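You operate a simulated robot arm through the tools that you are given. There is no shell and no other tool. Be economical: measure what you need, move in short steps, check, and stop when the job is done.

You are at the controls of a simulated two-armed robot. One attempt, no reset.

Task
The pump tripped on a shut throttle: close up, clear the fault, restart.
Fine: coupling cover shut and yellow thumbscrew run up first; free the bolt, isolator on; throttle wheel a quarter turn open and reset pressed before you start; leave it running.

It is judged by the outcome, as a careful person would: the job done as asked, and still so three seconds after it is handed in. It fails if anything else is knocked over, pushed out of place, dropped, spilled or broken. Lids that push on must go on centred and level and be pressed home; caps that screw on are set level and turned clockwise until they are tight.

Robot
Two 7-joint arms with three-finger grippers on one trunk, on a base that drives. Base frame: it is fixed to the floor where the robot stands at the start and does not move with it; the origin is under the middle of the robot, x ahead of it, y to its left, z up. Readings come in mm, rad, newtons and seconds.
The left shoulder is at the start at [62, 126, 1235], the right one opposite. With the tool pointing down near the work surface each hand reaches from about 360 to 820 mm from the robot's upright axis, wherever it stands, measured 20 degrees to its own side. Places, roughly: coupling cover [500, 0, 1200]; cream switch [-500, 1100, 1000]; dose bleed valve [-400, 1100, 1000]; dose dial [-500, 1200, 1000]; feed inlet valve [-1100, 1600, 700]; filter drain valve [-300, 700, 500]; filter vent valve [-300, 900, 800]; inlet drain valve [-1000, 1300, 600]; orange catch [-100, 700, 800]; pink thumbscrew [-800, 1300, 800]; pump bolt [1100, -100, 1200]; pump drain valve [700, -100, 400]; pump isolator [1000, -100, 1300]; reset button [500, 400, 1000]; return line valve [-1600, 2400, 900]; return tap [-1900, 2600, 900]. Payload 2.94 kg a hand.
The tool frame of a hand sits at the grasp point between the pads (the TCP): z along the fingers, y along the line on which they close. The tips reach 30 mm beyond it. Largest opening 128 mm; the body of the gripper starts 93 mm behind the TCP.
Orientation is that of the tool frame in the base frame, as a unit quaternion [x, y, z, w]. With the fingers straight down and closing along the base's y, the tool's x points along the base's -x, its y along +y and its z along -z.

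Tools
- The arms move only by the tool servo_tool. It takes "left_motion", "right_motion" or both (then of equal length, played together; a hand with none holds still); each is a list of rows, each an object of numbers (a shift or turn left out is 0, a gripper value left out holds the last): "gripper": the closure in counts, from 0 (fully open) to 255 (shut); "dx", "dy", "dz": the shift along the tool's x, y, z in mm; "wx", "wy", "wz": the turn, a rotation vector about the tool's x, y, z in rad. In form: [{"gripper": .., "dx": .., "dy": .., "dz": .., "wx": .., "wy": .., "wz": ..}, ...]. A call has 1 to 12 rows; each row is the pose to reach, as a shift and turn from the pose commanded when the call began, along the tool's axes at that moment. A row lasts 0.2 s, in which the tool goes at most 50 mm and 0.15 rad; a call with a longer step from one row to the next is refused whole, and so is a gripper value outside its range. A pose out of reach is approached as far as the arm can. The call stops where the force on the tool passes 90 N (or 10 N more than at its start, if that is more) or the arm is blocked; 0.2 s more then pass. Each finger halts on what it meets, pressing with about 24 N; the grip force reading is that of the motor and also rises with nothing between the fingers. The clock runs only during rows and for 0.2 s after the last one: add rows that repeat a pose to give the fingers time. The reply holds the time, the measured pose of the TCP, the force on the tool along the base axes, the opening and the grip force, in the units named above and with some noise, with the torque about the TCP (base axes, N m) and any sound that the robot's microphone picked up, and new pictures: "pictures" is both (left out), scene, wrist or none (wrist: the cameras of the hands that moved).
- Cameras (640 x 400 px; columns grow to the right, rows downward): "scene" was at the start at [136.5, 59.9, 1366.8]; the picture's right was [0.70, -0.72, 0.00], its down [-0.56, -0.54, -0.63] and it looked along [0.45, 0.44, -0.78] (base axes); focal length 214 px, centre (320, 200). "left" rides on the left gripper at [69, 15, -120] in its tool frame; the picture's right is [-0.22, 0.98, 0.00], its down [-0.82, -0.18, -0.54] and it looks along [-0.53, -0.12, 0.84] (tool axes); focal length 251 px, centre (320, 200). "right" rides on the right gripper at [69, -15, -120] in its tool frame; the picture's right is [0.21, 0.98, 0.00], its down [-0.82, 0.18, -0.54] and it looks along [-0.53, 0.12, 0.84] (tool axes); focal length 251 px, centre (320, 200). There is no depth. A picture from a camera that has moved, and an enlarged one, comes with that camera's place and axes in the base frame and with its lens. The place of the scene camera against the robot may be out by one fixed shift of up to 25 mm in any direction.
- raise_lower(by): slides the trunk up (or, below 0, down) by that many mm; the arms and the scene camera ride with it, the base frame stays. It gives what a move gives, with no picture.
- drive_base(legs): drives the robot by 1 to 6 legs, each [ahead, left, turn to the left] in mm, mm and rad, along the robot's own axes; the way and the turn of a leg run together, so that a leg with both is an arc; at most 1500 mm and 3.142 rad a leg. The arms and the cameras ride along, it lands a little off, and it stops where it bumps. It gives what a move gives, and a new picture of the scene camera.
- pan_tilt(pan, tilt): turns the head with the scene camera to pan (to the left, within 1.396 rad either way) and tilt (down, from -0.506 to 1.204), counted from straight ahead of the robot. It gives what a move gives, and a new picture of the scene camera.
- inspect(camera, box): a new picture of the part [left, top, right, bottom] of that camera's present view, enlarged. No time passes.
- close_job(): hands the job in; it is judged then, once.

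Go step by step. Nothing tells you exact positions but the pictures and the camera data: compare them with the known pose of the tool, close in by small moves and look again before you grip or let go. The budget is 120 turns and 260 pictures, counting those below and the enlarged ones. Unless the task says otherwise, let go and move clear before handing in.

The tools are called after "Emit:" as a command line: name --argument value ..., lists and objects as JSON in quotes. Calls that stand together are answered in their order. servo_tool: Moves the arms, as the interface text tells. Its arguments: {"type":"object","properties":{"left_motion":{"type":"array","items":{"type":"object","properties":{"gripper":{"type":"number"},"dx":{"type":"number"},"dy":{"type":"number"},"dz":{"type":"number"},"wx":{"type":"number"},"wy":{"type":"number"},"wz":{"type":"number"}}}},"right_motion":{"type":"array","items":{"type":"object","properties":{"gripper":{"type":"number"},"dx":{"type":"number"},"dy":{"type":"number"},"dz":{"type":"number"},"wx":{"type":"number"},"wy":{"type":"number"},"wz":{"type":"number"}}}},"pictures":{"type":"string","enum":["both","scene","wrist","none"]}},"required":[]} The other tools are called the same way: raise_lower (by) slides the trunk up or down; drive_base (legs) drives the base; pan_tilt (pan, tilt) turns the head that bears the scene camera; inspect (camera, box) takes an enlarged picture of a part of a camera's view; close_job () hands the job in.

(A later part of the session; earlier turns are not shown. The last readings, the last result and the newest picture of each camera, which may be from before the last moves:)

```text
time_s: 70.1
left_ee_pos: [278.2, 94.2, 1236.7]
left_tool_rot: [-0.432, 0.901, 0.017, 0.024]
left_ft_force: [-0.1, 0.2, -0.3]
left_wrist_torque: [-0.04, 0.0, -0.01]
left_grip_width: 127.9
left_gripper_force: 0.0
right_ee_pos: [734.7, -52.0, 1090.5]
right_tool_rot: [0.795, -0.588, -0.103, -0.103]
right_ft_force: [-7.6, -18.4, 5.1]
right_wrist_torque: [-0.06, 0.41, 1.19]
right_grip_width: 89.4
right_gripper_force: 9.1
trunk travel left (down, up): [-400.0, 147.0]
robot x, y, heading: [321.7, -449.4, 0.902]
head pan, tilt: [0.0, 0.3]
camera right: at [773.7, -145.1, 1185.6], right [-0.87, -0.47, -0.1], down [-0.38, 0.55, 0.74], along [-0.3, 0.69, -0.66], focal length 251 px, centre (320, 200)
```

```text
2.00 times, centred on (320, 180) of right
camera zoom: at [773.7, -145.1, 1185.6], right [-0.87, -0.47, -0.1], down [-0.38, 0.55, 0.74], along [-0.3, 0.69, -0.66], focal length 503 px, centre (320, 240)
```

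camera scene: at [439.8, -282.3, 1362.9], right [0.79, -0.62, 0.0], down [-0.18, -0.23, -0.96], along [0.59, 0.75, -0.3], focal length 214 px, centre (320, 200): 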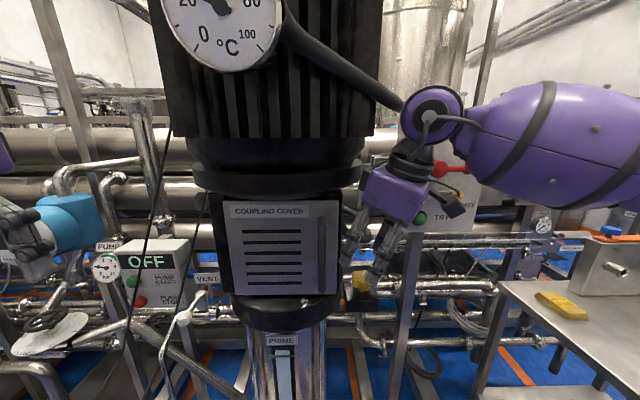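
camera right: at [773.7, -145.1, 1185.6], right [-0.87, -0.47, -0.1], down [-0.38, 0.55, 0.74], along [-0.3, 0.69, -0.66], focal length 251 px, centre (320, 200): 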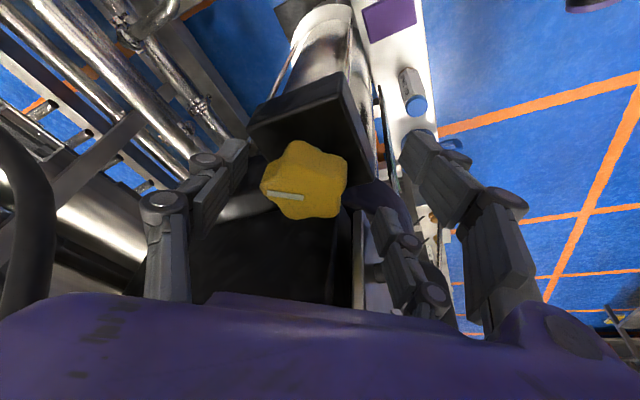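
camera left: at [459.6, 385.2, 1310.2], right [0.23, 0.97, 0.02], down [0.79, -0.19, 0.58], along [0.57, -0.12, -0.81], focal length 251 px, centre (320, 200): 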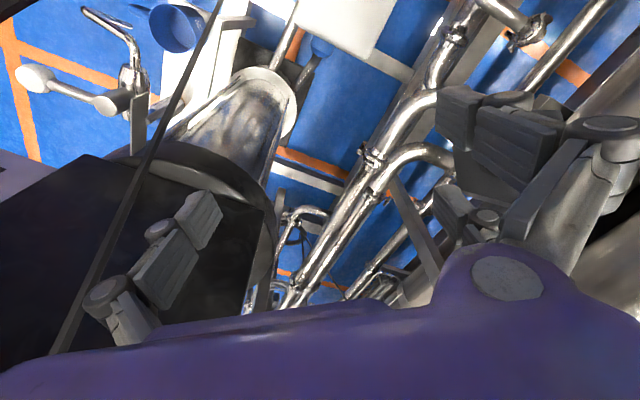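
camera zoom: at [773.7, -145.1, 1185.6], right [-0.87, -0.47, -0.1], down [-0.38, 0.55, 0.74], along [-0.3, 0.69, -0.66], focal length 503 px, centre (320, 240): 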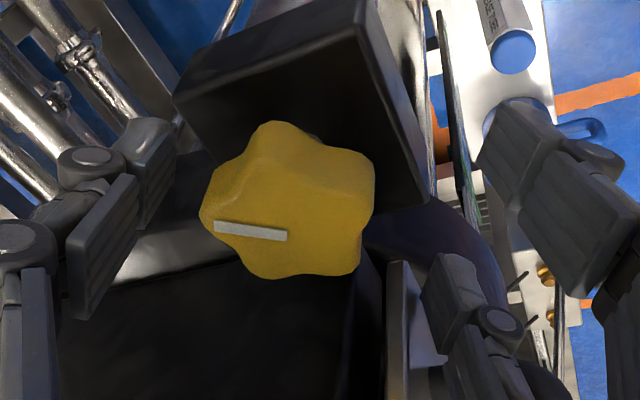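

Still a light touch of one finger by the cover's edge. I back 15 mm, narrow the opening to about 65 mm and try again slightly shallower.

Emit:
servo_tool --right_motion '[{"dz": -15}, {"dz": -25}, {"dz": -25, "gripper": 125}, {"dz": -25, "gripper": 125}, {"dz": -13, "dx": 4, "gripper": 125}, {"dz": -6, "dx": 6, "gripper": 125}]' --pictures "wrist"

Emit:
inspect --camera "right" --box '[160, 80, 480, 280]'

```text
time_s: 71.5
left_ee_pos: [277.6, 92.8, 1238.2]
left_tool_rot: [-0.432, 0.901, 0.017, 0.023]
left_ft_force: [-0.5, 1.1, 0.1]
left_wrist_torque: [0.03, 0.0, 0.01]
left_grip_width: 127.9
left_gripper_force: 0.1
right_ee_pos: [739.5, -59.5, 1096.3]
right_tool_rot: [0.794, -0.59, -0.104, -0.103]
right_ft_force: [-14.2, -20.7, 9.7]
right_wrist_torque: [-0.02, 0.74, 1.43]
right_grip_width: 81.8
right_gripper_force: 12.2
trunk travel left (down, up): [-400.0, 147.0]
robot x, y, heading: [320.6, -451.4, 0.906]
head pan, tilt: [0.0, 0.3]
camera right: at [778.2, -153.5, 1191.0], right [-0.88, -0.47, -0.1], down [-0.38, 0.55, 0.75], along [-0.3, 0.69, -0.66], focal length 251 px, centre (320, 200)
```

right: 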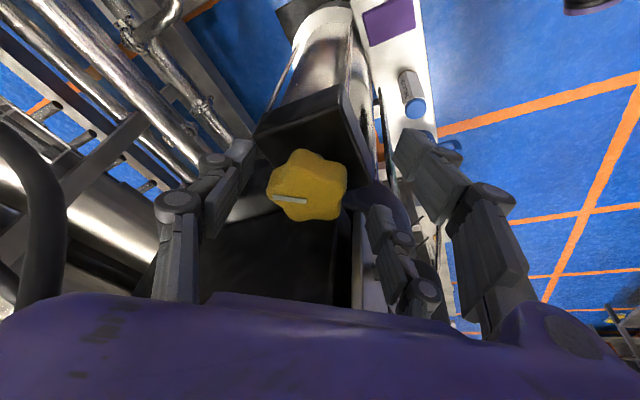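

```text
2.00 times, centred on (320, 180) of right
camera zoom: at [778.2, -153.5, 1191.0], right [-0.88, -0.47, -0.1], down [-0.38, 0.55, 0.75], along [-0.3, 0.69, -0.66], focal length 503 px, centre (320, 240)
```

zoom: 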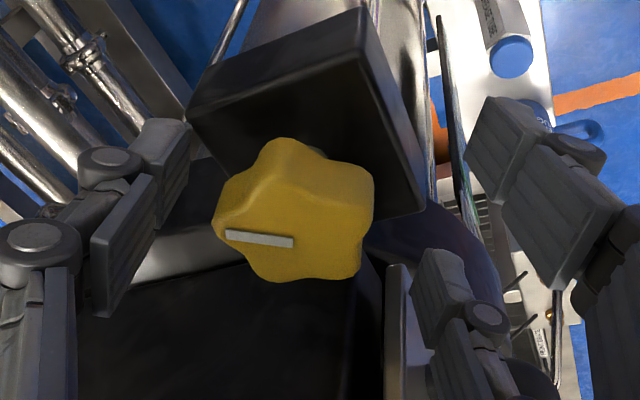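

The finger is landing on the cover's edge. I retreat, close the opening to about 60 mm, and roll the hand so the fingers straddle the knob fore-and-aft.

Emit:
servo_tool --right_motion '[{"dz": -20}, {"dz": -45}, {"dz": -45, "gripper": 135, "wz": -0.13}, {"dz": -45, "gripper": 135, "wz": -0.26}, {"dz": -45, "gripper": 135, "wz": -0.39}, {"dz": -45, "gripper": 135, "wz": -0.5}]' --pictures "wrist"

Emit:
inspect --camera "right" --box '[160, 60, 480, 260]'

```text
time_s: 72.9
left_ee_pos: [279.8, 97.1, 1234.7]
left_tool_rot: [-0.432, 0.901, 0.016, 0.023]
left_ft_force: [-0.3, 0.1, -0.2]
left_wrist_torque: [0.0, -0.03, -0.02]
left_grip_width: 127.9
left_gripper_force: 0.0
right_ee_pos: [639.3, -130.1, 1135.7]
right_tool_rot: [0.896, -0.416, -0.057, -0.143]
right_ft_force: [-0.9, 0.0, 0.3]
right_wrist_torque: [-0.01, -0.01, -0.02]
right_grip_width: 60.5
right_gripper_force: 0.0
right hand out of reach, approached as far as the arm can: row 3, 4, 5, 6
trunk travel left (down, up): [-400.0, 147.0]
robot x, y, heading: [324.5, -453.9, 0.901]
head pan, tilt: [0.0, 0.3]
camera right: at [693.4, -208.2, 1235.5], right [-0.61, -0.75, -0.25], down [-0.68, 0.33, 0.66], along [-0.41, 0.57, -0.71], focal length 251 px, centre (320, 200)
```

right: 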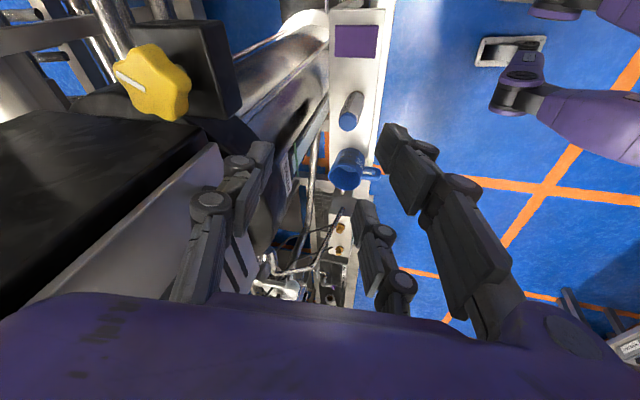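

```text
2.00 times, centred on (320, 160) of right
camera zoom: at [693.4, -208.2, 1235.5], right [-0.61, -0.75, -0.25], down [-0.68, 0.33, 0.66], along [-0.41, 0.57, -0.71], focal length 503 px, centre (320, 280)
```

zoom: 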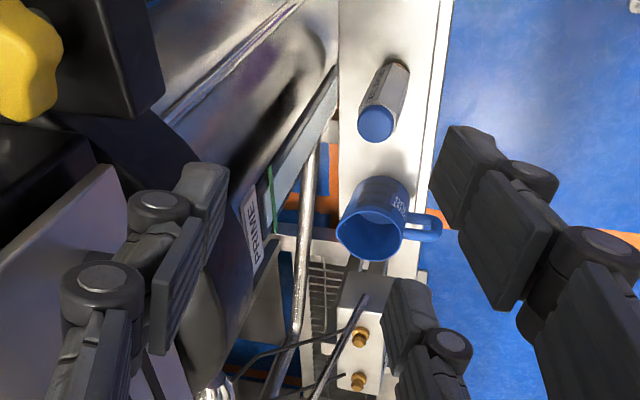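

The wrist limit prevents that roll. With the opening at 60 mm the earlier yaw should clear the edge, so I return to it above the knob.

Emit:
servo_tool --right_motion '[{"dx": -3, "dy": -10, "dz": -25, "wz": 0.1}, {"dx": 0, "dy": -40, "dz": -25, "wz": 0.22}, {"dx": 8, "dy": -75, "dz": -20, "wz": 0.34}, {"dx": 15, "dy": -100, "dz": -12, "wz": 0.46}, {"dx": 19, "dy": -119, "dz": -9, "wz": 0.56}]' --pictures "wrist"

Emit:
inspect --camera "right" --box '[120, 40, 480, 265]'

```text
time_s: 74.1
left_ee_pos: [279.2, 97.5, 1235.1]
left_tool_rot: [-0.432, 0.901, 0.015, 0.024]
left_ft_force: [-0.6, -0.7, 0.3]
left_wrist_torque: [-0.03, -0.01, 0.02]
left_grip_width: 128.3
left_gripper_force: 0.1
right_ee_pos: [745.3, -73.7, 1163.9]
right_tool_rot: [0.745, -0.65, -0.094, -0.12]
right_ft_force: [-1.2, -1.0, 0.3]
right_wrist_torque: [0.0, 0.02, -0.01]
right_grip_width: 60.3
right_gripper_force: 0.0
trunk travel left (down, up): [-400.0, 147.0]
robot x, y, heading: [321.9, -450.1, 0.904]
head pan, tilt: [0.0, 0.3]
camera right: at [767.7, -174.1, 1258.0], right [-0.94, -0.33, -0.12], down [-0.3, 0.59, 0.75], along [-0.17, 0.74, -0.65], focal length 251 px, centre (320, 200)
```

right: 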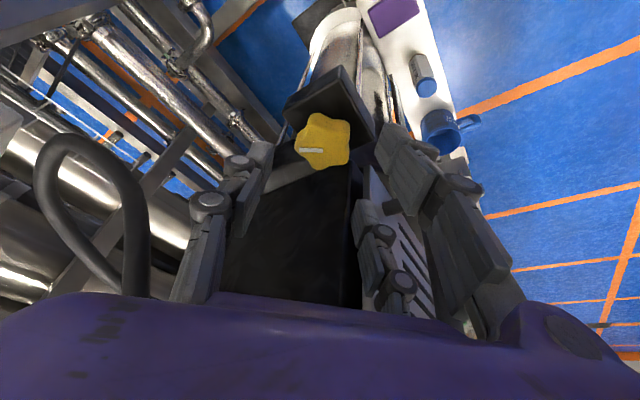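

```text
1.78 times, centred on (300, 152) of right
camera zoom: at [767.7, -174.1, 1258.0], right [-0.94, -0.33, -0.12], down [-0.3, 0.59, 0.75], along [-0.17, 0.74, -0.65], focal length 447 px, centre (356, 284)
```

zoom: 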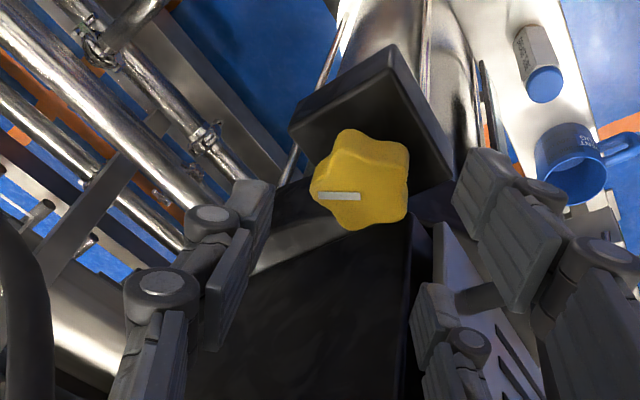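

Knob is centred. I advance again, slightly shallower this time, with the 60 mm opening.

Emit:
servo_tool --right_motion '[{"dz": 20, "dy": 2}, {"dz": 40, "dy": 4}, {"dz": 55, "dy": 4}, {"dz": 70, "dy": 4}]' --pictures "wrist"

Emit:
inspect --camera "right" --box '[160, 80, 480, 280]'

```text
time_s: 75.1
left_ee_pos: [278.8, 92.1, 1236.6]
left_tool_rot: [-0.432, 0.901, 0.017, 0.024]
left_ft_force: [0.3, 0.7, 0.0]
left_wrist_torque: [-0.02, 0.01, 0.0]
left_grip_width: 128.1
left_gripper_force: 0.0
right_ee_pos: [740.0, -61.7, 1096.3]
right_tool_rot: [0.746, -0.649, -0.093, -0.119]
right_ft_force: [-3.2, -32.8, 10.4]
right_wrist_torque: [0.26, 0.51, 1.39]
right_grip_width: 75.8
right_gripper_force: 7.8
trunk travel left (down, up): [-400.0, 147.0]
robot x, y, heading: [320.5, -449.0, 0.901]
head pan, tilt: [0.0, 0.3]
camera right: at [762.0, -160.6, 1190.4], right [-0.94, -0.33, -0.12], down [-0.3, 0.59, 0.75], along [-0.18, 0.73, -0.66], focal length 251 px, centre (320, 200)
```

right: 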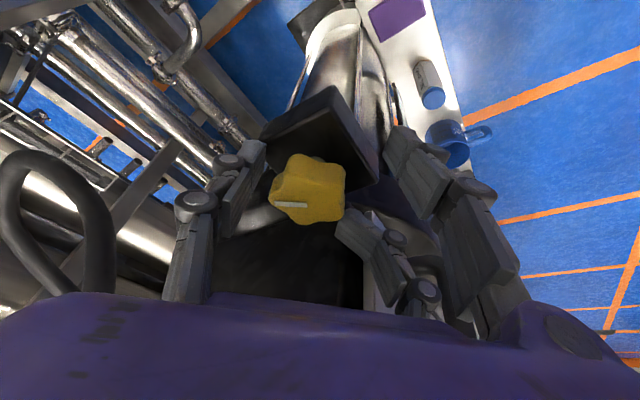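

```text
2.00 times, centred on (320, 180) of right
camera zoom: at [762.0, -160.6, 1190.4], right [-0.94, -0.33, -0.12], down [-0.3, 0.59, 0.75], along [-0.18, 0.73, -0.66], focal length 503 px, centre (320, 240)
```

zoom: 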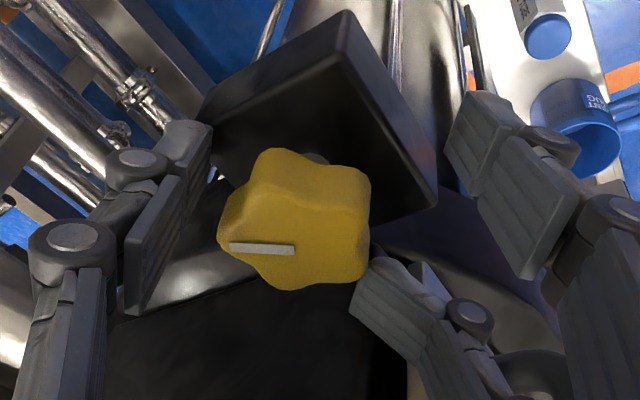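

The hand in fact has a pair of fingers on one side and a single one on the other; the pair is meeting the lantern. I retreat and roll the hand the long way round so the single finger faces the cover side.

Emit:
servo_tool --right_motion '[{"dz": -25}, {"dz": -50}, {"dz": -75}, {"dz": -85, "wz": 0.14}, {"dz": -85, "wz": 0.28}, {"dz": -85, "wz": 0.42}, {"dz": -85, "wz": 0.56}, {"dz": -85, "wz": 0.7}, {"dz": -85, "wz": 0.84}, {"dz": -85, "wz": 0.98}, {"dz": -85, "wz": 1.12}, {"dz": -85, "wz": 1.26}]' --pictures "none"

Emit:
servo_tool --right_motion '[{"wz": 0.14}, {"wz": 0.28}, {"wz": 0.42}, {"wz": 0.56}, {"wz": 0.7}, {"wz": 0.84}, {"wz": 0.98}, {"wz": 1.12}, {"wz": 1.26}]' --pictures "both"

```text
time_s: 77.7
left_ee_pos: [279.2, 96.9, 1233.9]
left_tool_rot: [-0.432, 0.902, 0.013, 0.023]
left_ft_force: [-1.0, 0.0, -0.3]
left_wrist_torque: [0.02, 0.01, -0.01]
left_grip_width: 128.1
left_gripper_force: 0.0
right_ee_pos: [740.8, -79.9, 1177.5]
right_tool_rot: [-0.219, 0.964, 0.146, 0.042]
right_ft_force: [-0.6, -0.7, -0.4]
right_wrist_torque: [0.02, 0.01, 0.02]
right_grip_width: 60.2
right_gripper_force: 0.0
trunk travel left (down, up): [-400.0, 147.0]
robot x, y, heading: [326.0, -454.2, 0.902]
head pan, tilt: [0.0, 0.3]
```

```text
time_s: 79.7
left_ee_pos: [281.7, 97.0, 1235.5]
left_tool_rot: [-0.432, 0.901, 0.016, 0.023]
left_ft_force: [0.5, 0.1, 0.2]
left_wrist_torque: [0.01, -0.01, 0.03]
left_grip_width: 128.0
left_gripper_force: 0.0
right_ee_pos: [740.7, -79.2, 1176.9]
right_tool_rot: [0.391, 0.908, 0.144, -0.054]
right_ft_force: [0.1, -0.7, 0.4]
right_wrist_torque: [0.04, 0.0, -0.04]
right_grip_width: 60.5
right_gripper_force: 0.0
trunk travel left (down, up): [-400.0, 147.0]
robot x, y, heading: [318.8, -443.1, 0.898]
head pan, tilt: [0.0, 0.3]
camera scene: at [440.2, -282.2, 1362.8], right [0.79, -0.62, 0.0], down [-0.18, -0.23, -0.96], along [0.59, 0.75, -0.3], focal length 214 px, centre (320, 200)
camera right: at [679.0, -77.9, 1300.8], right [0.56, 0.79, 0.26], down [0.69, -0.62, 0.39], along [0.46, -0.04, -0.89], focal length 251 px, centre (320, 200)
```

scene: 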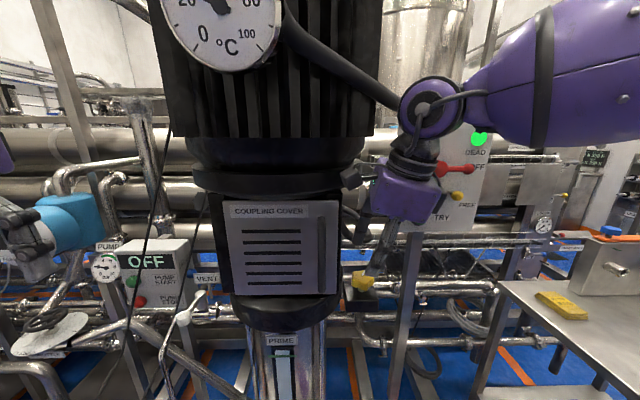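
right: 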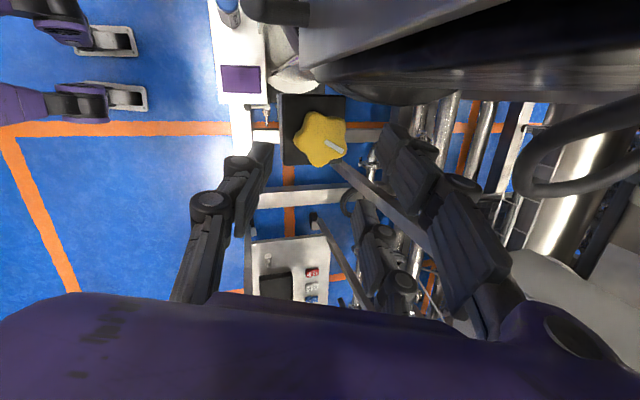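

The roll works: single finger now at the near side, pair at the far side, knob in line with the tool axis. I approach with a little more roll.

Emit:
servo_tool --right_motion '[{"dz": 10, "wz": 0.12}, {"dz": 30, "wz": 0.24}, {"dz": 50, "wz": 0.24}, {"dz": 65, "wz": 0.24}, {"dz": 76, "wz": 0.24}, {"dz": 84, "wz": 0.24}]' --pictures "both"

Emit:
inspect --camera "right" --box '[160, 60, 480, 260]'

```text
time_s: 81.1
left_ee_pos: [277.3, 91.9, 1237.3]
left_tool_rot: [-0.433, 0.901, 0.017, 0.025]
left_ft_force: [-0.3, -0.6, -0.2]
left_wrist_torque: [0.0, 0.03, -0.02]
left_grip_width: 128.2
left_gripper_force: 0.0
right_ee_pos: [737.1, -58.1, 1099.8]
right_tool_rot: [0.494, 0.855, 0.139, -0.07]
right_ft_force: [-12.6, -27.3, 14.6]
right_wrist_torque: [3.53, -1.02, 1.76]
right_grip_width: 61.0
right_gripper_force: 0.5
trunk travel left (down, up): [-400.0, 147.0]
robot x, y, heading: [321.1, -447.8, 0.907]
head pan, tilt: [0.0, 0.3]
camera scene: at [437.1, -287.9, 1363.9], right [0.79, -0.62, 0.0], down [-0.18, -0.23, -0.96], along [0.59, 0.75, -0.29], focal length 214 px, centre (320, 200)
camera right: at [687.0, -45.0, 1228.4], right [0.74, 0.64, 0.22], down [0.56, -0.76, 0.33], along [0.38, -0.12, -0.92], focal length 251 px, centre (320, 200)
```

scene: 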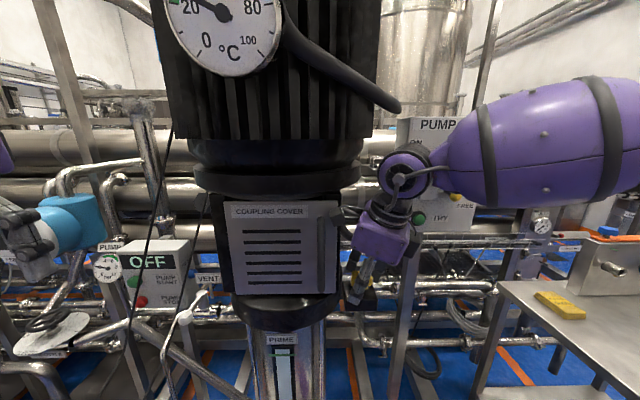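
right: 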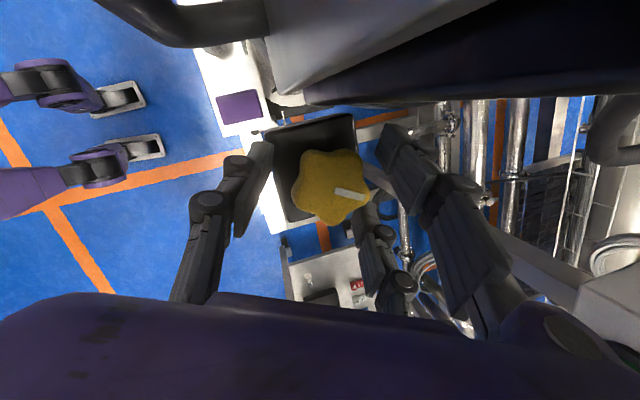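

```text
2.00 times, centred on (320, 160) of right
camera zoom: at [687.0, -45.0, 1228.4], right [0.74, 0.64, 0.22], down [0.56, -0.76, 0.33], along [0.38, -0.12, -0.92], focal length 503 px, centre (320, 280)
```

zoom: 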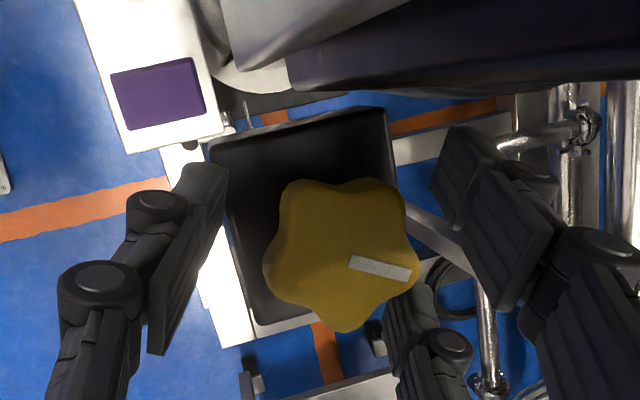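

The fingers now straddle the knob properly. A light body contact remains (about 30 N), so I ease away 6 mm and close the gripper.

Emit:
servo_tool --right_motion '[{"dx": -4, "dz": -4, "dy": 0}, {"dx": -4, "dz": -4, "gripper": 180}, {"dx": -4, "dz": -4, "gripper": 220}, {"dx": -4, "dz": -4, "gripper": 220}]' --pictures "wrist"

Emit:
inspect --camera "right" --box '[160, 60, 480, 260]'

```text
time_s: 82.1
left_ee_pos: [274.6, 93.4, 1236.0]
left_tool_rot: [-0.432, 0.901, 0.015, 0.026]
left_ft_force: [0.9, 0.3, -0.4]
left_wrist_torque: [-0.04, 0.0, 0.0]
left_grip_width: 127.9
left_gripper_force: 0.1
right_ee_pos: [736.3, -61.5, 1102.2]
right_tool_rot: [0.496, 0.855, 0.136, -0.07]
right_ft_force: [-34.5, -17.5, 15.0]
right_wrist_torque: [-0.87, 1.41, -0.08]
right_grip_width: 47.4
right_gripper_force: 22.3
trunk travel left (down, up): [-400.0, 147.0]
robot x, y, heading: [321.7, -447.3, 0.901]
head pan, tilt: [0.0, 0.3]
camera right: at [686.6, -46.9, 1230.0], right [0.74, 0.64, 0.21], down [0.56, -0.76, 0.34], along [0.37, -0.13, -0.92], focal length 251 px, centre (320, 200)
```

right: 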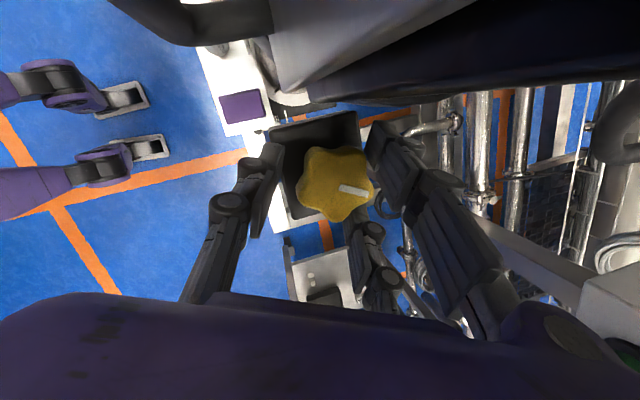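

```text
2.00 times, centred on (320, 160) of right
camera zoom: at [686.6, -46.9, 1230.0], right [0.74, 0.64, 0.21], down [0.56, -0.76, 0.34], along [0.37, -0.13, -0.92], focal length 503 px, centre (320, 280)
```

zoom: 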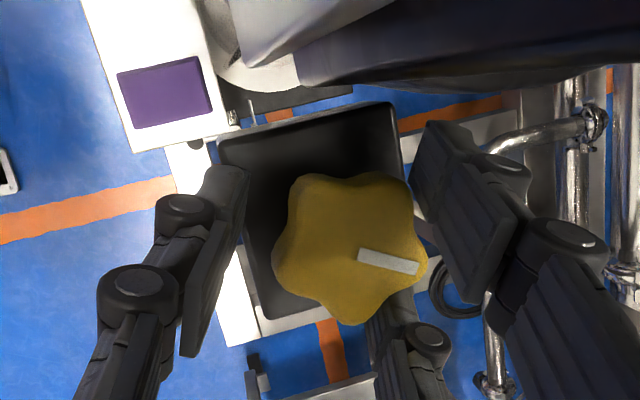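

The knob is held (47 mm). I turn clockwise about the vertical through the knob, a small stroke first, to see the white mark move.

Emit:
servo_tool --right_motion '[{"wx": -0.034, "wy": -0.022, "wz": 0.129, "dx": 2, "dy": -1}, {"wx": -0.069, "wy": -0.044, "wz": 0.258, "dx": 3, "dy": -1}, {"wx": -0.103, "wy": -0.066, "wz": 0.386, "dx": 5, "dy": -2}]' --pictures "wrist"

Emit:
inspect --camera "right" --box '[160, 60, 480, 260]'

```text
time_s: 82.8
left_ee_pos: [279.0, 84.8, 1240.2]
left_tool_rot: [-0.43, 0.902, 0.019, 0.026]
left_ft_force: [1.2, -0.6, 0.1]
left_wrist_torque: [0.0, 0.08, -0.03]
left_grip_width: 128.0
left_gripper_force: 0.0
right_ee_pos: [730.9, -73.1, 1103.7]
right_tool_rot: [0.613, 0.775, 0.15, -0.035]
right_ft_force: [-23.3, -60.0, 16.8]
right_wrist_torque: [9.87, -9.46, 5.76]
right_grip_width: 68.5
right_gripper_force: 24.6
trunk travel left (down, up): [-400.0, 147.0]
robot x, y, heading: [324.2, -452.1, 0.906]
head pan, tilt: [0.0, 0.3]
stopped in row 3 (right hand): the force on the tool passed its limit at 94 N (the readings are from after the stop); the commanded pose is now the measured one
camera right: at [683.7, -44.7, 1230.9], right [0.89, 0.4, 0.24], down [0.31, -0.88, 0.35], along [0.35, -0.24, -0.91], focal length 251 px, centre (320, 200)
```

right: 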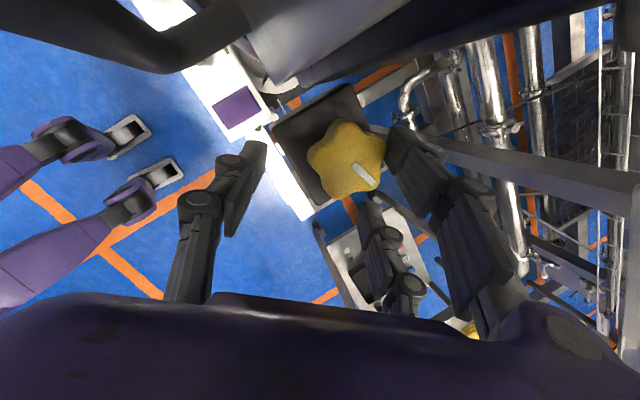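

```text
2.00 times, centred on (320, 160) of right
camera zoom: at [683.7, -44.7, 1230.9], right [0.89, 0.4, 0.24], down [0.31, -0.88, 0.35], along [0.35, -0.24, -0.91], focal length 503 px, centre (320, 280)
```

zoom: 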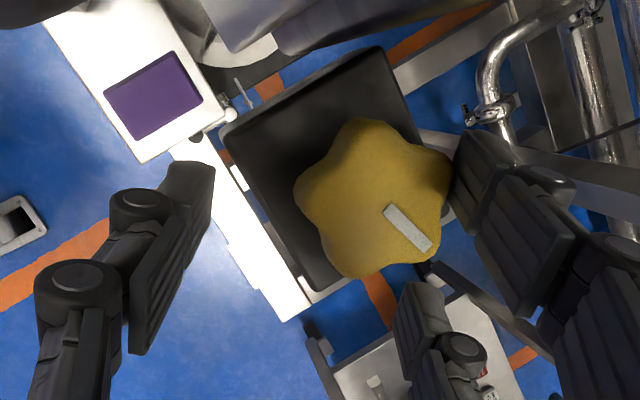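

The hand's bulk on the camera side meets the lantern at this roll, so the right hand can't do it. The left arm has the opposite wrist range; I release, retreat and set the right hand out of the way.

Emit:
servo_tool --right_motion '[{"dx": -8, "dz": -8, "gripper": 80}, {"dx": -15, "dz": -20, "gripper": 80}, {"dx": -20, "dz": -50}, {"dx": -30, "dz": -85}, {"dx": -45, "dz": -120}, {"dx": -60, "dz": -140}]' --pictures "wrist"

```text
time_s: 84.2
left_ee_pos: [281.3, 95.0, 1235.9]
left_tool_rot: [-0.433, 0.901, 0.016, 0.024]
left_ft_force: [0.3, 0.1, 0.0]
left_wrist_torque: [0.06, 0.01, 0.0]
left_grip_width: 128.0
left_gripper_force: 0.1
right_ee_pos: [731.5, -157.6, 1216.8]
right_tool_rot: [0.623, 0.769, 0.143, -0.037]
right_ft_force: [-0.6, 0.2, -0.5]
right_wrist_torque: [0.02, -0.02, -0.02]
right_grip_width: 87.8
right_gripper_force: 0.1
trunk travel left (down, up): [-400.0, 147.0]
robot x, y, heading: [319.3, -451.7, 0.9]
head pan, tilt: [0.0, 0.3]
camera right: at [686.8, -126.6, 1343.2], right [0.9, 0.38, 0.22], down [0.29, -0.89, 0.36], along [0.33, -0.26, -0.91], focal length 251 px, centre (320, 200)
```

right: 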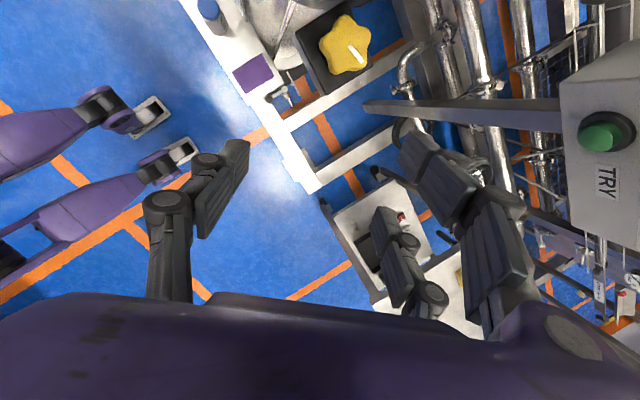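

Emit:
servo_tool --right_motion '[{"dx": -35, "dy": 30, "dz": -3}, {"dx": -70, "dy": 60, "dz": -6}, {"dx": -105, "dy": 90, "dz": -10}, {"dx": -140, "dy": 120, "dz": -13}, {"dx": -175, "dy": 149, "dz": -16}]' --left_motion '[{"wz": -0.14}, {"wz": -0.28}, {"wz": -0.42}, {"wz": -0.56}, {"wz": -0.7}]' --pictures "none"

Emit:
drive_base --legs '[[0, -180, 0]]'

Emit:
servo_tool --left_motion '[{"wz": -0.14}, {"wz": -0.28}, {"wz": -0.42}, {"wz": -0.56}, {"wz": -0.7}, {"wz": -0.84}, {"wz": -0.95}]' --pictures "both"

```text
time_s: 85.4
left_ee_pos: [281.4, 95.4, 1236.2]
left_tool_rot: [0.716, -0.698, -0.007, -0.026]
left_ft_force: [0.0, 0.0, -0.9]
left_wrist_torque: [0.01, 0.05, 0.02]
left_grip_width: 128.0
left_gripper_force: 0.0
right_ee_pos: [914.5, -298.3, 1215.5]
right_tool_rot: [0.623, 0.768, 0.142, -0.037]
right_ft_force: [0.1, -0.3, 0.2]
right_wrist_torque: [0.04, 0.03, 0.01]
right_grip_width: 87.7
right_gripper_force: 0.0
trunk travel left (down, up): [-400.0, 147.0]
robot x, y, heading: [322.4, -450.7, 0.905]
head pan, tilt: [0.0, 0.3]
```

```text
time_s: 87.6
left_ee_pos: [417.3, -13.2, 1235.1]
left_tool_rot: [0.715, -0.699, -0.006, -0.027]
left_ft_force: [-0.1, 0.5, 0.2]
left_wrist_torque: [-0.02, 0.0, 0.03]
left_grip_width: 128.1
left_gripper_force: 0.1
right_ee_pos: [1050.8, -406.3, 1217.0]
right_tool_rot: [0.623, 0.768, 0.143, -0.036]
right_ft_force: [-0.9, 0.0, -0.1]
right_wrist_torque: [-0.02, 0.0, -0.01]
right_grip_width: 87.9
right_gripper_force: 0.0
trunk travel left (down, up): [-400.0, 147.0]
robot x, y, heading: [459.8, -560.7, 0.903]
head pan, tilt: [0.0, 0.3]
camera scene: at [578.3, -392.3, 1362.8], right [0.79, -0.62, 0.0], down [-0.18, -0.23, -0.96], along [0.59, 0.75, -0.3], focal length 214 px, centre (320, 200)
```

scene: 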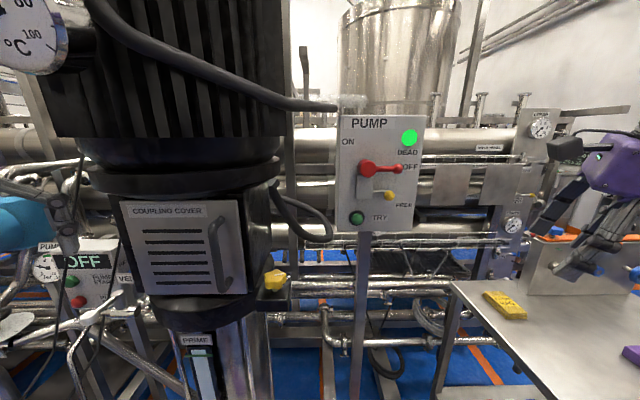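

```text
time_s: 89.2
left_ee_pos: [418.4, -13.4, 1235.5]
left_tool_rot: [0.956, -0.293, 0.006, -0.027]
left_ft_force: [-0.6, 0.4, -1.1]
left_wrist_torque: [0.02, 0.04, -0.02]
left_grip_width: 127.9
left_gripper_force: 0.1
right_ee_pos: [1053.2, -406.1, 1217.2]
right_tool_rot: [0.623, 0.768, 0.143, -0.037]
right_ft_force: [-0.2, -0.6, 0.2]
right_wrist_torque: [-0.01, -0.01, 0.01]
right_grip_width: 87.8
right_gripper_force: 0.0
trunk travel left (down, up): [-400.0, 147.0]
robot x, y, heading: [461.1, -559.4, 0.904]
head pan, tilt: [0.0, 0.3]
camera scene: at [578.5, -392.4, 1362.8], right [0.79, -0.62, 0.0], down [-0.18, -0.23, -0.96], along [0.59, 0.75, -0.3], focal length 214 px, centre (320, 200)
camera left: at [462.6, -68.9, 1352.9], right [-0.72, -0.69, -0.05], down [-0.59, 0.58, 0.55], along [-0.35, 0.43, -0.83], focal length 251 px, centre (320, 200)
```

scene: 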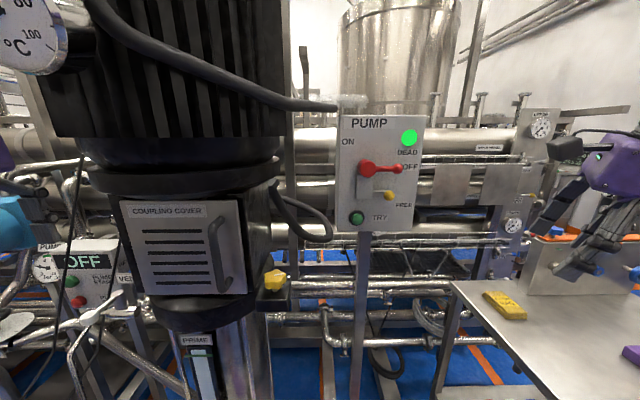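
left: 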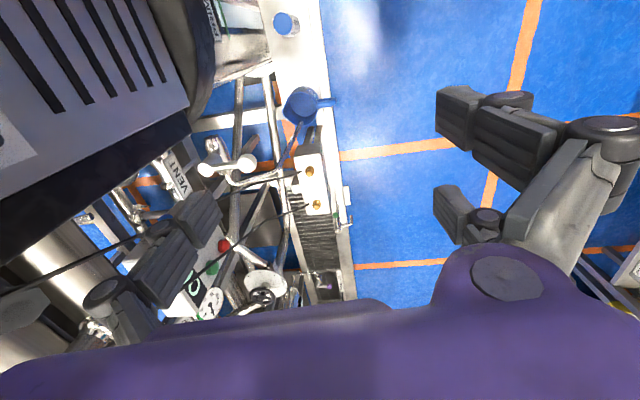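

The left wrist rolls freely: pair at the near side, camera side facing right, away from the lantern. I move the left hand right, tilting it away from the motor.

Emit:
servo_tool --left_motion '[{"dx": 42, "gripper": 120}, {"dx": 84}, {"dx": 126}, {"dx": 168}, {"dx": 210}, {"dx": 252, "wx": 0.08, "wy": -0.126}, {"dx": 290, "wx": 0.163, "wy": -0.252}]' --pictures "both"

```text
time_s: 90.7
left_ee_pos: [472.5, -20.9, 1231.6]
left_tool_rot: [0.997, -0.051, 0.049, -0.018]
left_ft_force: [0.0, -0.4, -0.6]
left_wrist_torque: [0.04, -0.02, -0.01]
left_grip_width: 67.8
left_gripper_force: 0.1
left hand out of reach, approached as far as the arm can: row 7
right_ee_pos: [985.7, -266.2, 1218.5]
right_tool_rot: [0.543, 0.828, 0.135, -0.04]
right_ft_force: [0.7, -1.5, 0.3]
right_wrist_torque: [0.07, 0.0, 0.01]
right_grip_width: 88.0
right_gripper_force: 0.0
trunk travel left (down, up): [-400.0, 147.0]
robot x, y, heading: [452.4, -550.7, 1.104]
head pan, tilt: [0.0, 0.3]
stopped in row 7 (left hand): the arm was blocked; the commanded pose is now the measured one
camera scene: at [518.8, -340.6, 1359.1], right [0.89, -0.45, 0.02], down [-0.12, -0.28, -0.95], along [0.44, 0.85, -0.3], focal length 214 px, centre (320, 200)
camera left: at [525.8, -45.0, 1356.3], right [-0.31, -0.95, -0.06], down [-0.85, 0.25, 0.47], along [-0.43, 0.2, -0.88], focal length 251 px, centre (320, 200)
```

scene: 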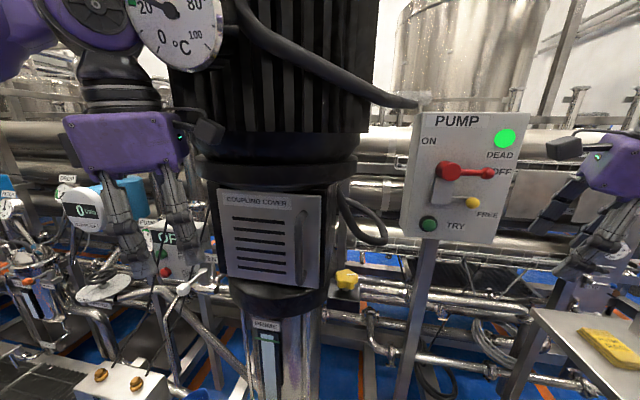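
left: 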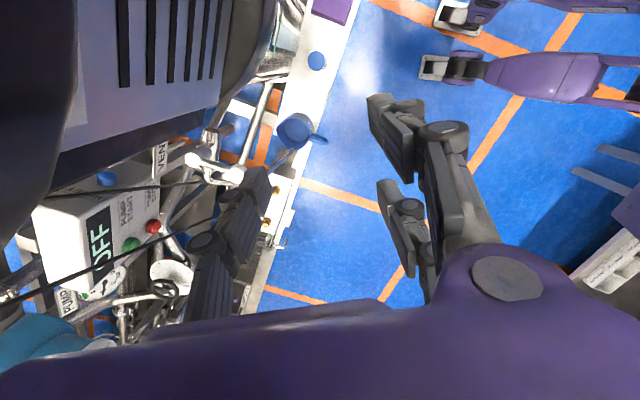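

The left wrist caught on the motor and swung the base a little (heading now 1.10). I pull the hand straight back from the motor and check the surroundings.

Emit:
servo_tool --left_motion '[{"dy": 30}, {"dy": 60}, {"dy": 90}, {"dy": 120}]' --pictures "scene"

Emit:
pan_tilt --pan 0.3 --tilt 0.1

```text
time_s: 91.7
left_ee_pos: [477.5, -168.4, 1237.0]
left_tool_rot: [0.995, -0.079, 0.036, -0.04]
left_ft_force: [-0.7, 0.8, 0.2]
left_wrist_torque: [-0.05, -0.16, -0.01]
left_grip_width: 67.5
left_gripper_force: 0.2
right_ee_pos: [998.6, -286.4, 1218.1]
right_tool_rot: [0.546, 0.825, 0.139, -0.047]
right_ft_force: [-1.1, 0.3, 0.4]
right_wrist_torque: [-0.06, -0.11, -0.05]
right_grip_width: 87.4
right_gripper_force: 0.1
trunk travel left (down, up): [-400.0, 147.0]
robot x, y, heading: [452.5, -550.5, 1.089]
head pan, tilt: [0.0, 0.3]
camera scene: at [532.1, -360.2, 1362.6], right [0.89, -0.46, 0.01], down [-0.13, -0.27, -0.95], along [0.44, 0.85, -0.3], focal length 214 px, centre (320, 200)
```

scene: 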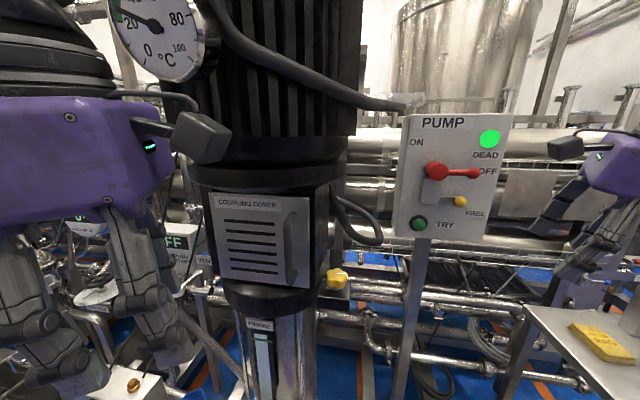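

```text
time_s: 92.5
left_ee_pos: [485.4, -173.2, 1238.6]
left_tool_rot: [0.995, -0.078, 0.034, -0.042]
left_ft_force: [0.4, 0.3, -0.4]
left_wrist_torque: [0.04, -0.01, -0.01]
left_grip_width: 67.9
left_gripper_force: 0.1
right_ee_pos: [1005.5, -291.5, 1217.3]
right_tool_rot: [0.546, 0.825, 0.138, -0.05]
right_ft_force: [0.0, -0.1, 0.7]
right_wrist_torque: [0.02, 0.03, 0.01]
right_grip_width: 87.7
right_gripper_force: 0.0
trunk travel left (down, up): [-400.0, 147.0]
robot x, y, heading: [457.6, -552.4, 1.089]
head pan, tilt: [0.3, 0.099]
camera scene: at [513.0, -358.0, 1381.4], right [0.98, -0.18, 0.0], down [-0.02, -0.1, -0.99], along [0.18, 0.98, -0.1], focal length 214 px, centre (320, 200)
```

scene: 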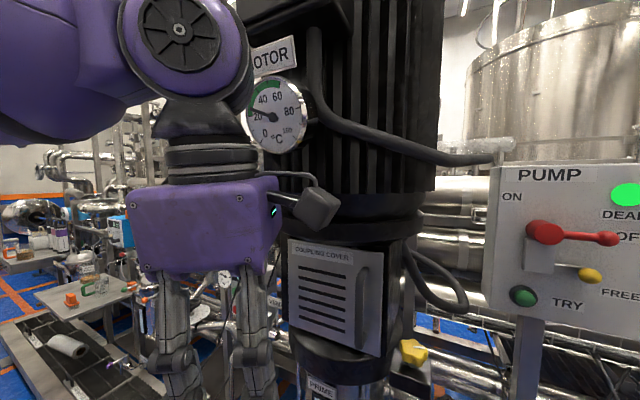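

Everything is intact, and I can see the hand's true shape now. I pass the left hand to the right well in front of the motor, adding the tilt on the way.

Emit:
servo_tool --left_motion '[{"dx": 43, "dy": -6, "dz": 3}, {"dx": 86, "dy": -13, "dz": 6, "wx": 0.04, "wy": -0.05}, {"dx": 128, "dy": -20, "dz": 9, "wx": 0.08, "wy": -0.1}, {"dx": 170, "dy": -26, "dz": 12, "wx": 0.12, "wy": -0.15}, {"dx": 213, "dy": -33, "dz": 16, "wx": 0.166, "wy": -0.214}, {"dx": 256, "dy": -39, "dz": 19, "wx": 0.166, "wy": -0.214}]' --pictures "both"

```text
time_s: 93.9
left_ee_pos: [544.4, -90.4, 1251.4]
left_tool_rot: [0.987, -0.073, -0.064, -0.131]
left_ft_force: [0.3, 0.0, 0.9]
left_wrist_torque: [0.04, -0.03, 0.0]
left_grip_width: 67.8
left_gripper_force: 0.0
left hand out of reach, approached as far as the arm can: row 2, 3, 4, 5, 6
right_ee_pos: [1004.6, -292.0, 1218.7]
right_tool_rot: [0.545, 0.825, 0.14, -0.05]
right_ft_force: [0.3, 0.2, 0.4]
right_wrist_torque: [0.02, 0.06, 0.01]
right_grip_width: 87.9
right_gripper_force: 0.0
trunk travel left (down, up): [-400.0, 147.0]
robot x, y, heading: [453.9, -555.6, 1.091]
head pan, tilt: [0.3, 0.099]
camera scene: at [511.9, -358.8, 1381.7], right [0.98, -0.18, 0.0], down [-0.02, -0.1, -1.0], along [0.18, 0.98, -0.1], focal length 214 px, centre (320, 200)
camera left: at [622.5, -144.3, 1350.9], right [-0.37, -0.91, -0.21], down [-0.72, 0.13, 0.68], along [-0.59, 0.4, -0.7], focal length 251 px, centre (320, 200)
```

scene: 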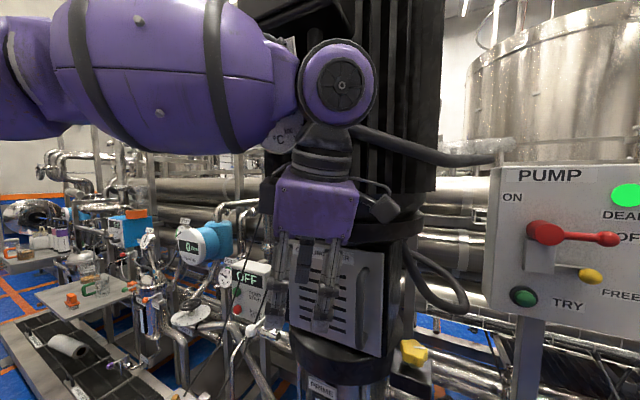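
left: 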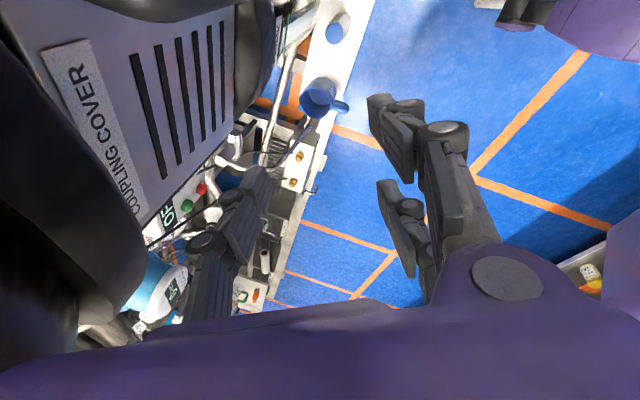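

The left arm can't reach that far across, so the base must go further right. I bring both hands in and shift right by 220 mm.

Emit:
servo_tool --left_motion '[{"dx": 4, "dy": 32, "dz": -9}, {"dx": 8, "dy": 64, "dz": -18}, {"dx": 12, "dy": 95, "dz": -27}]' --pictures "none"

Emit:
drive_base --legs '[[0, -220, 0]]'

Emit:
inspect --camera "left" --box '[0, 0, 640, 400]'

```text
time_s: 94.7
left_ee_pos: [500.9, -163.1, 1263.3]
left_tool_rot: [0.987, -0.074, -0.063, -0.13]
left_ft_force: [-0.5, -0.4, -0.5]
left_wrist_torque: [0.06, -0.04, 0.03]
left_grip_width: 67.7
left_gripper_force: 0.2
left hand out of reach, approached as far as the arm can: row 1, 2, 3
right_ee_pos: [1004.0, -292.3, 1217.5]
right_tool_rot: [0.546, 0.825, 0.139, -0.05]
right_ft_force: [-0.3, -0.1, 0.8]
right_wrist_torque: [-0.01, -0.02, 0.04]
right_grip_width: 87.7
right_gripper_force: 0.2
trunk travel left (down, up): [-400.0, 147.0]
robot x, y, heading: [454.5, -548.4, 1.095]
head pan, tilt: [0.3, 0.099]
```

```text
time_s: 97.2
left_ee_pos: [694.1, -261.4, 1263.4]
left_tool_rot: [0.987, -0.073, -0.063, -0.129]
left_ft_force: [-0.3, -0.1, 0.5]
left_wrist_torque: [0.01, 0.02, -0.01]
left_grip_width: 68.0
left_gripper_force: 0.1
right_ee_pos: [1197.7, -390.9, 1217.7]
right_tool_rot: [0.545, 0.825, 0.139, -0.049]
right_ft_force: [-1.0, 0.6, 0.5]
right_wrist_torque: [-0.02, 0.0, 0.02]
right_grip_width: 88.1
right_gripper_force: 0.1
trunk travel left (down, up): [-400.0, 147.0]
robot x, y, heading: [645.9, -654.9, 1.093]
head pan, tilt: [0.3, 0.099]
camera scene: at [704.9, -457.4, 1381.5], right [0.98, -0.17, 0.0], down [-0.02, -0.1, -1.0], along [0.17, 0.98, -0.1], focal length 214 px, centre (320, 200)
```

scene: 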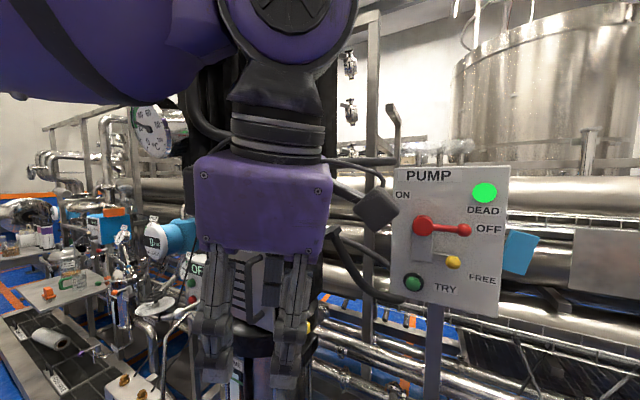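

```text
1.00 times, centred on (320, 200) of left (not enlarged: the box is as wide or as high as the picture)
camera zoom: at [772.0, -315.1, 1362.7], right [-0.37, -0.91, -0.21], down [-0.72, 0.13, 0.68], along [-0.59, 0.4, -0.7], focal length 251 px, centre (320, 200)
```

zoom: 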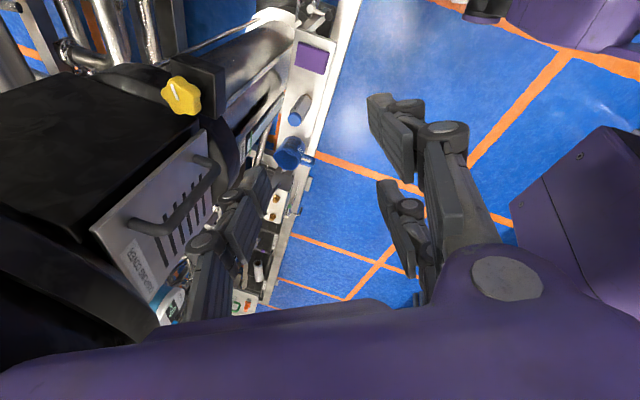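

I bring the left hand to the pre-grasp point above the knob.

Emit:
servo_tool --left_motion '[{"dx": 8, "dy": -28, "dz": 15}, {"dx": 15, "dy": -56, "dz": 30}, {"dx": 23, "dy": -84, "dz": 55}, {"dx": 31, "dy": -112, "dz": 80}, {"dx": 39, "dy": -140, "dz": 110}, {"dx": 46, "dy": -166, "dz": 137}]' --pictures "both"

```text
time_s: 98.6
left_ee_pos: [753.8, -69.8, 1163.3]
left_tool_rot: [0.987, -0.073, -0.063, -0.129]
left_ft_force: [-0.8, 1.0, -0.7]
left_wrist_torque: [-0.06, 0.01, -0.02]
left_grip_width: 67.6
left_gripper_force: 0.1
right_ee_pos: [1197.7, -388.1, 1216.9]
right_tool_rot: [0.546, 0.825, 0.137, -0.05]
right_ft_force: [-0.8, 0.5, -0.1]
right_wrist_torque: [-0.03, -0.02, 0.0]
right_grip_width: 87.5
right_gripper_force: 0.0
trunk travel left (down, up): [-400.0, 147.0]
robot x, y, heading: [650.2, -651.3, 1.09]
head pan, tilt: [0.3, 0.099]
camera scene: at [705.3, -455.3, 1381.1], right [0.98, -0.17, 0.0], down [-0.02, -0.1, -0.99], along [0.17, 0.98, -0.1], focal length 214 px, centre (320, 200)
camera left: at [831.0, -123.2, 1263.7], right [-0.37, -0.91, -0.21], down [-0.72, 0.14, 0.68], along [-0.59, 0.4, -0.7], focal length 251 px, centre (320, 200)
```

scene: 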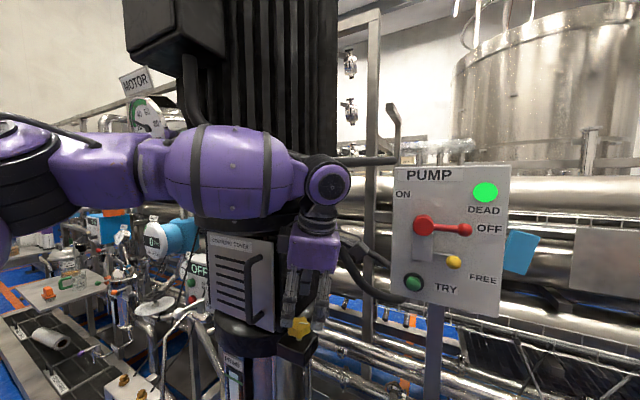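
left: 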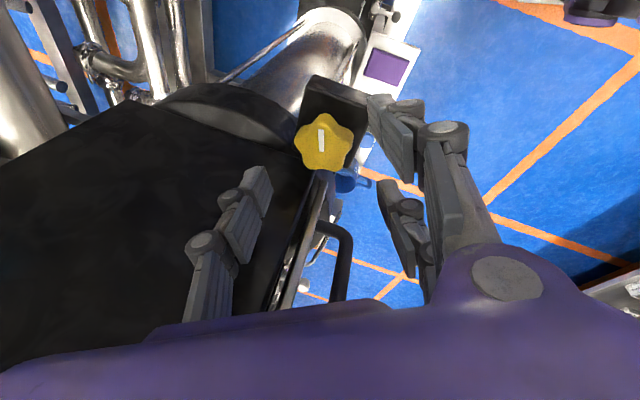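

Now the fingers straddle the knob with the camera side away from the lantern. I descend along the tool axis.

Emit:
servo_tool --left_motion '[{"dz": 20}, {"dz": 40}, {"dz": 55}, {"dz": 70}]' --pictures "wrist"

Emit:
inspect --camera "left" --box '[160, 60, 480, 260]'

```text
time_s: 99.6
left_ee_pos: [746.9, -58.2, 1099.3]
left_tool_rot: [0.987, -0.073, -0.062, -0.13]
left_ft_force: [-1.4, -10.2, 11.4]
left_wrist_torque: [-0.63, -0.06, -0.21]
left_grip_width: 76.2
left_gripper_force: 4.9
right_ee_pos: [1197.2, -392.9, 1218.9]
right_tool_rot: [0.545, 0.825, 0.14, -0.051]
right_ft_force: [-0.1, -0.9, 0.1]
right_wrist_torque: [0.03, -0.02, 0.0]
right_grip_width: 87.6
right_gripper_force: 0.0
trunk travel left (down, up): [-400.0, 147.0]
robot x, y, heading: [648.4, -653.8, 1.096]
head pan, tilt: [0.3, 0.099]
camera left: at [823.4, -112.2, 1199.3], right [-0.37, -0.91, -0.21], down [-0.72, 0.14, 0.68], along [-0.59, 0.4, -0.7], focal length 251 px, centre (320, 200)
```

left: 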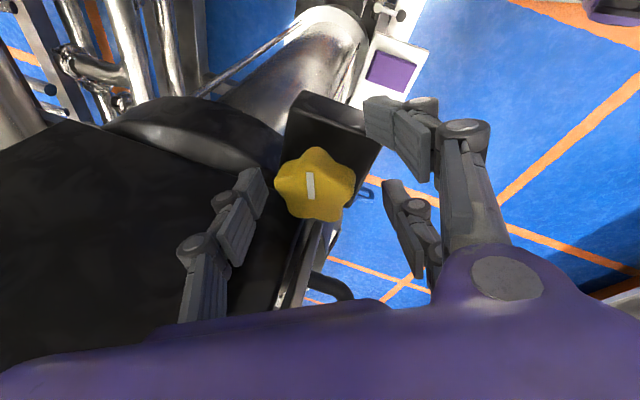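

```text
2.00 times, centred on (320, 160) of left
camera zoom: at [823.4, -112.2, 1199.3], right [-0.37, -0.91, -0.21], down [-0.72, 0.14, 0.68], along [-0.59, 0.4, -0.7], focal length 503 px, centre (320, 280)
```

zoom: 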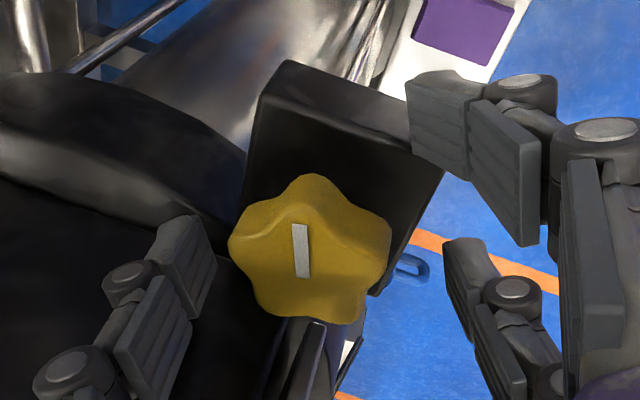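

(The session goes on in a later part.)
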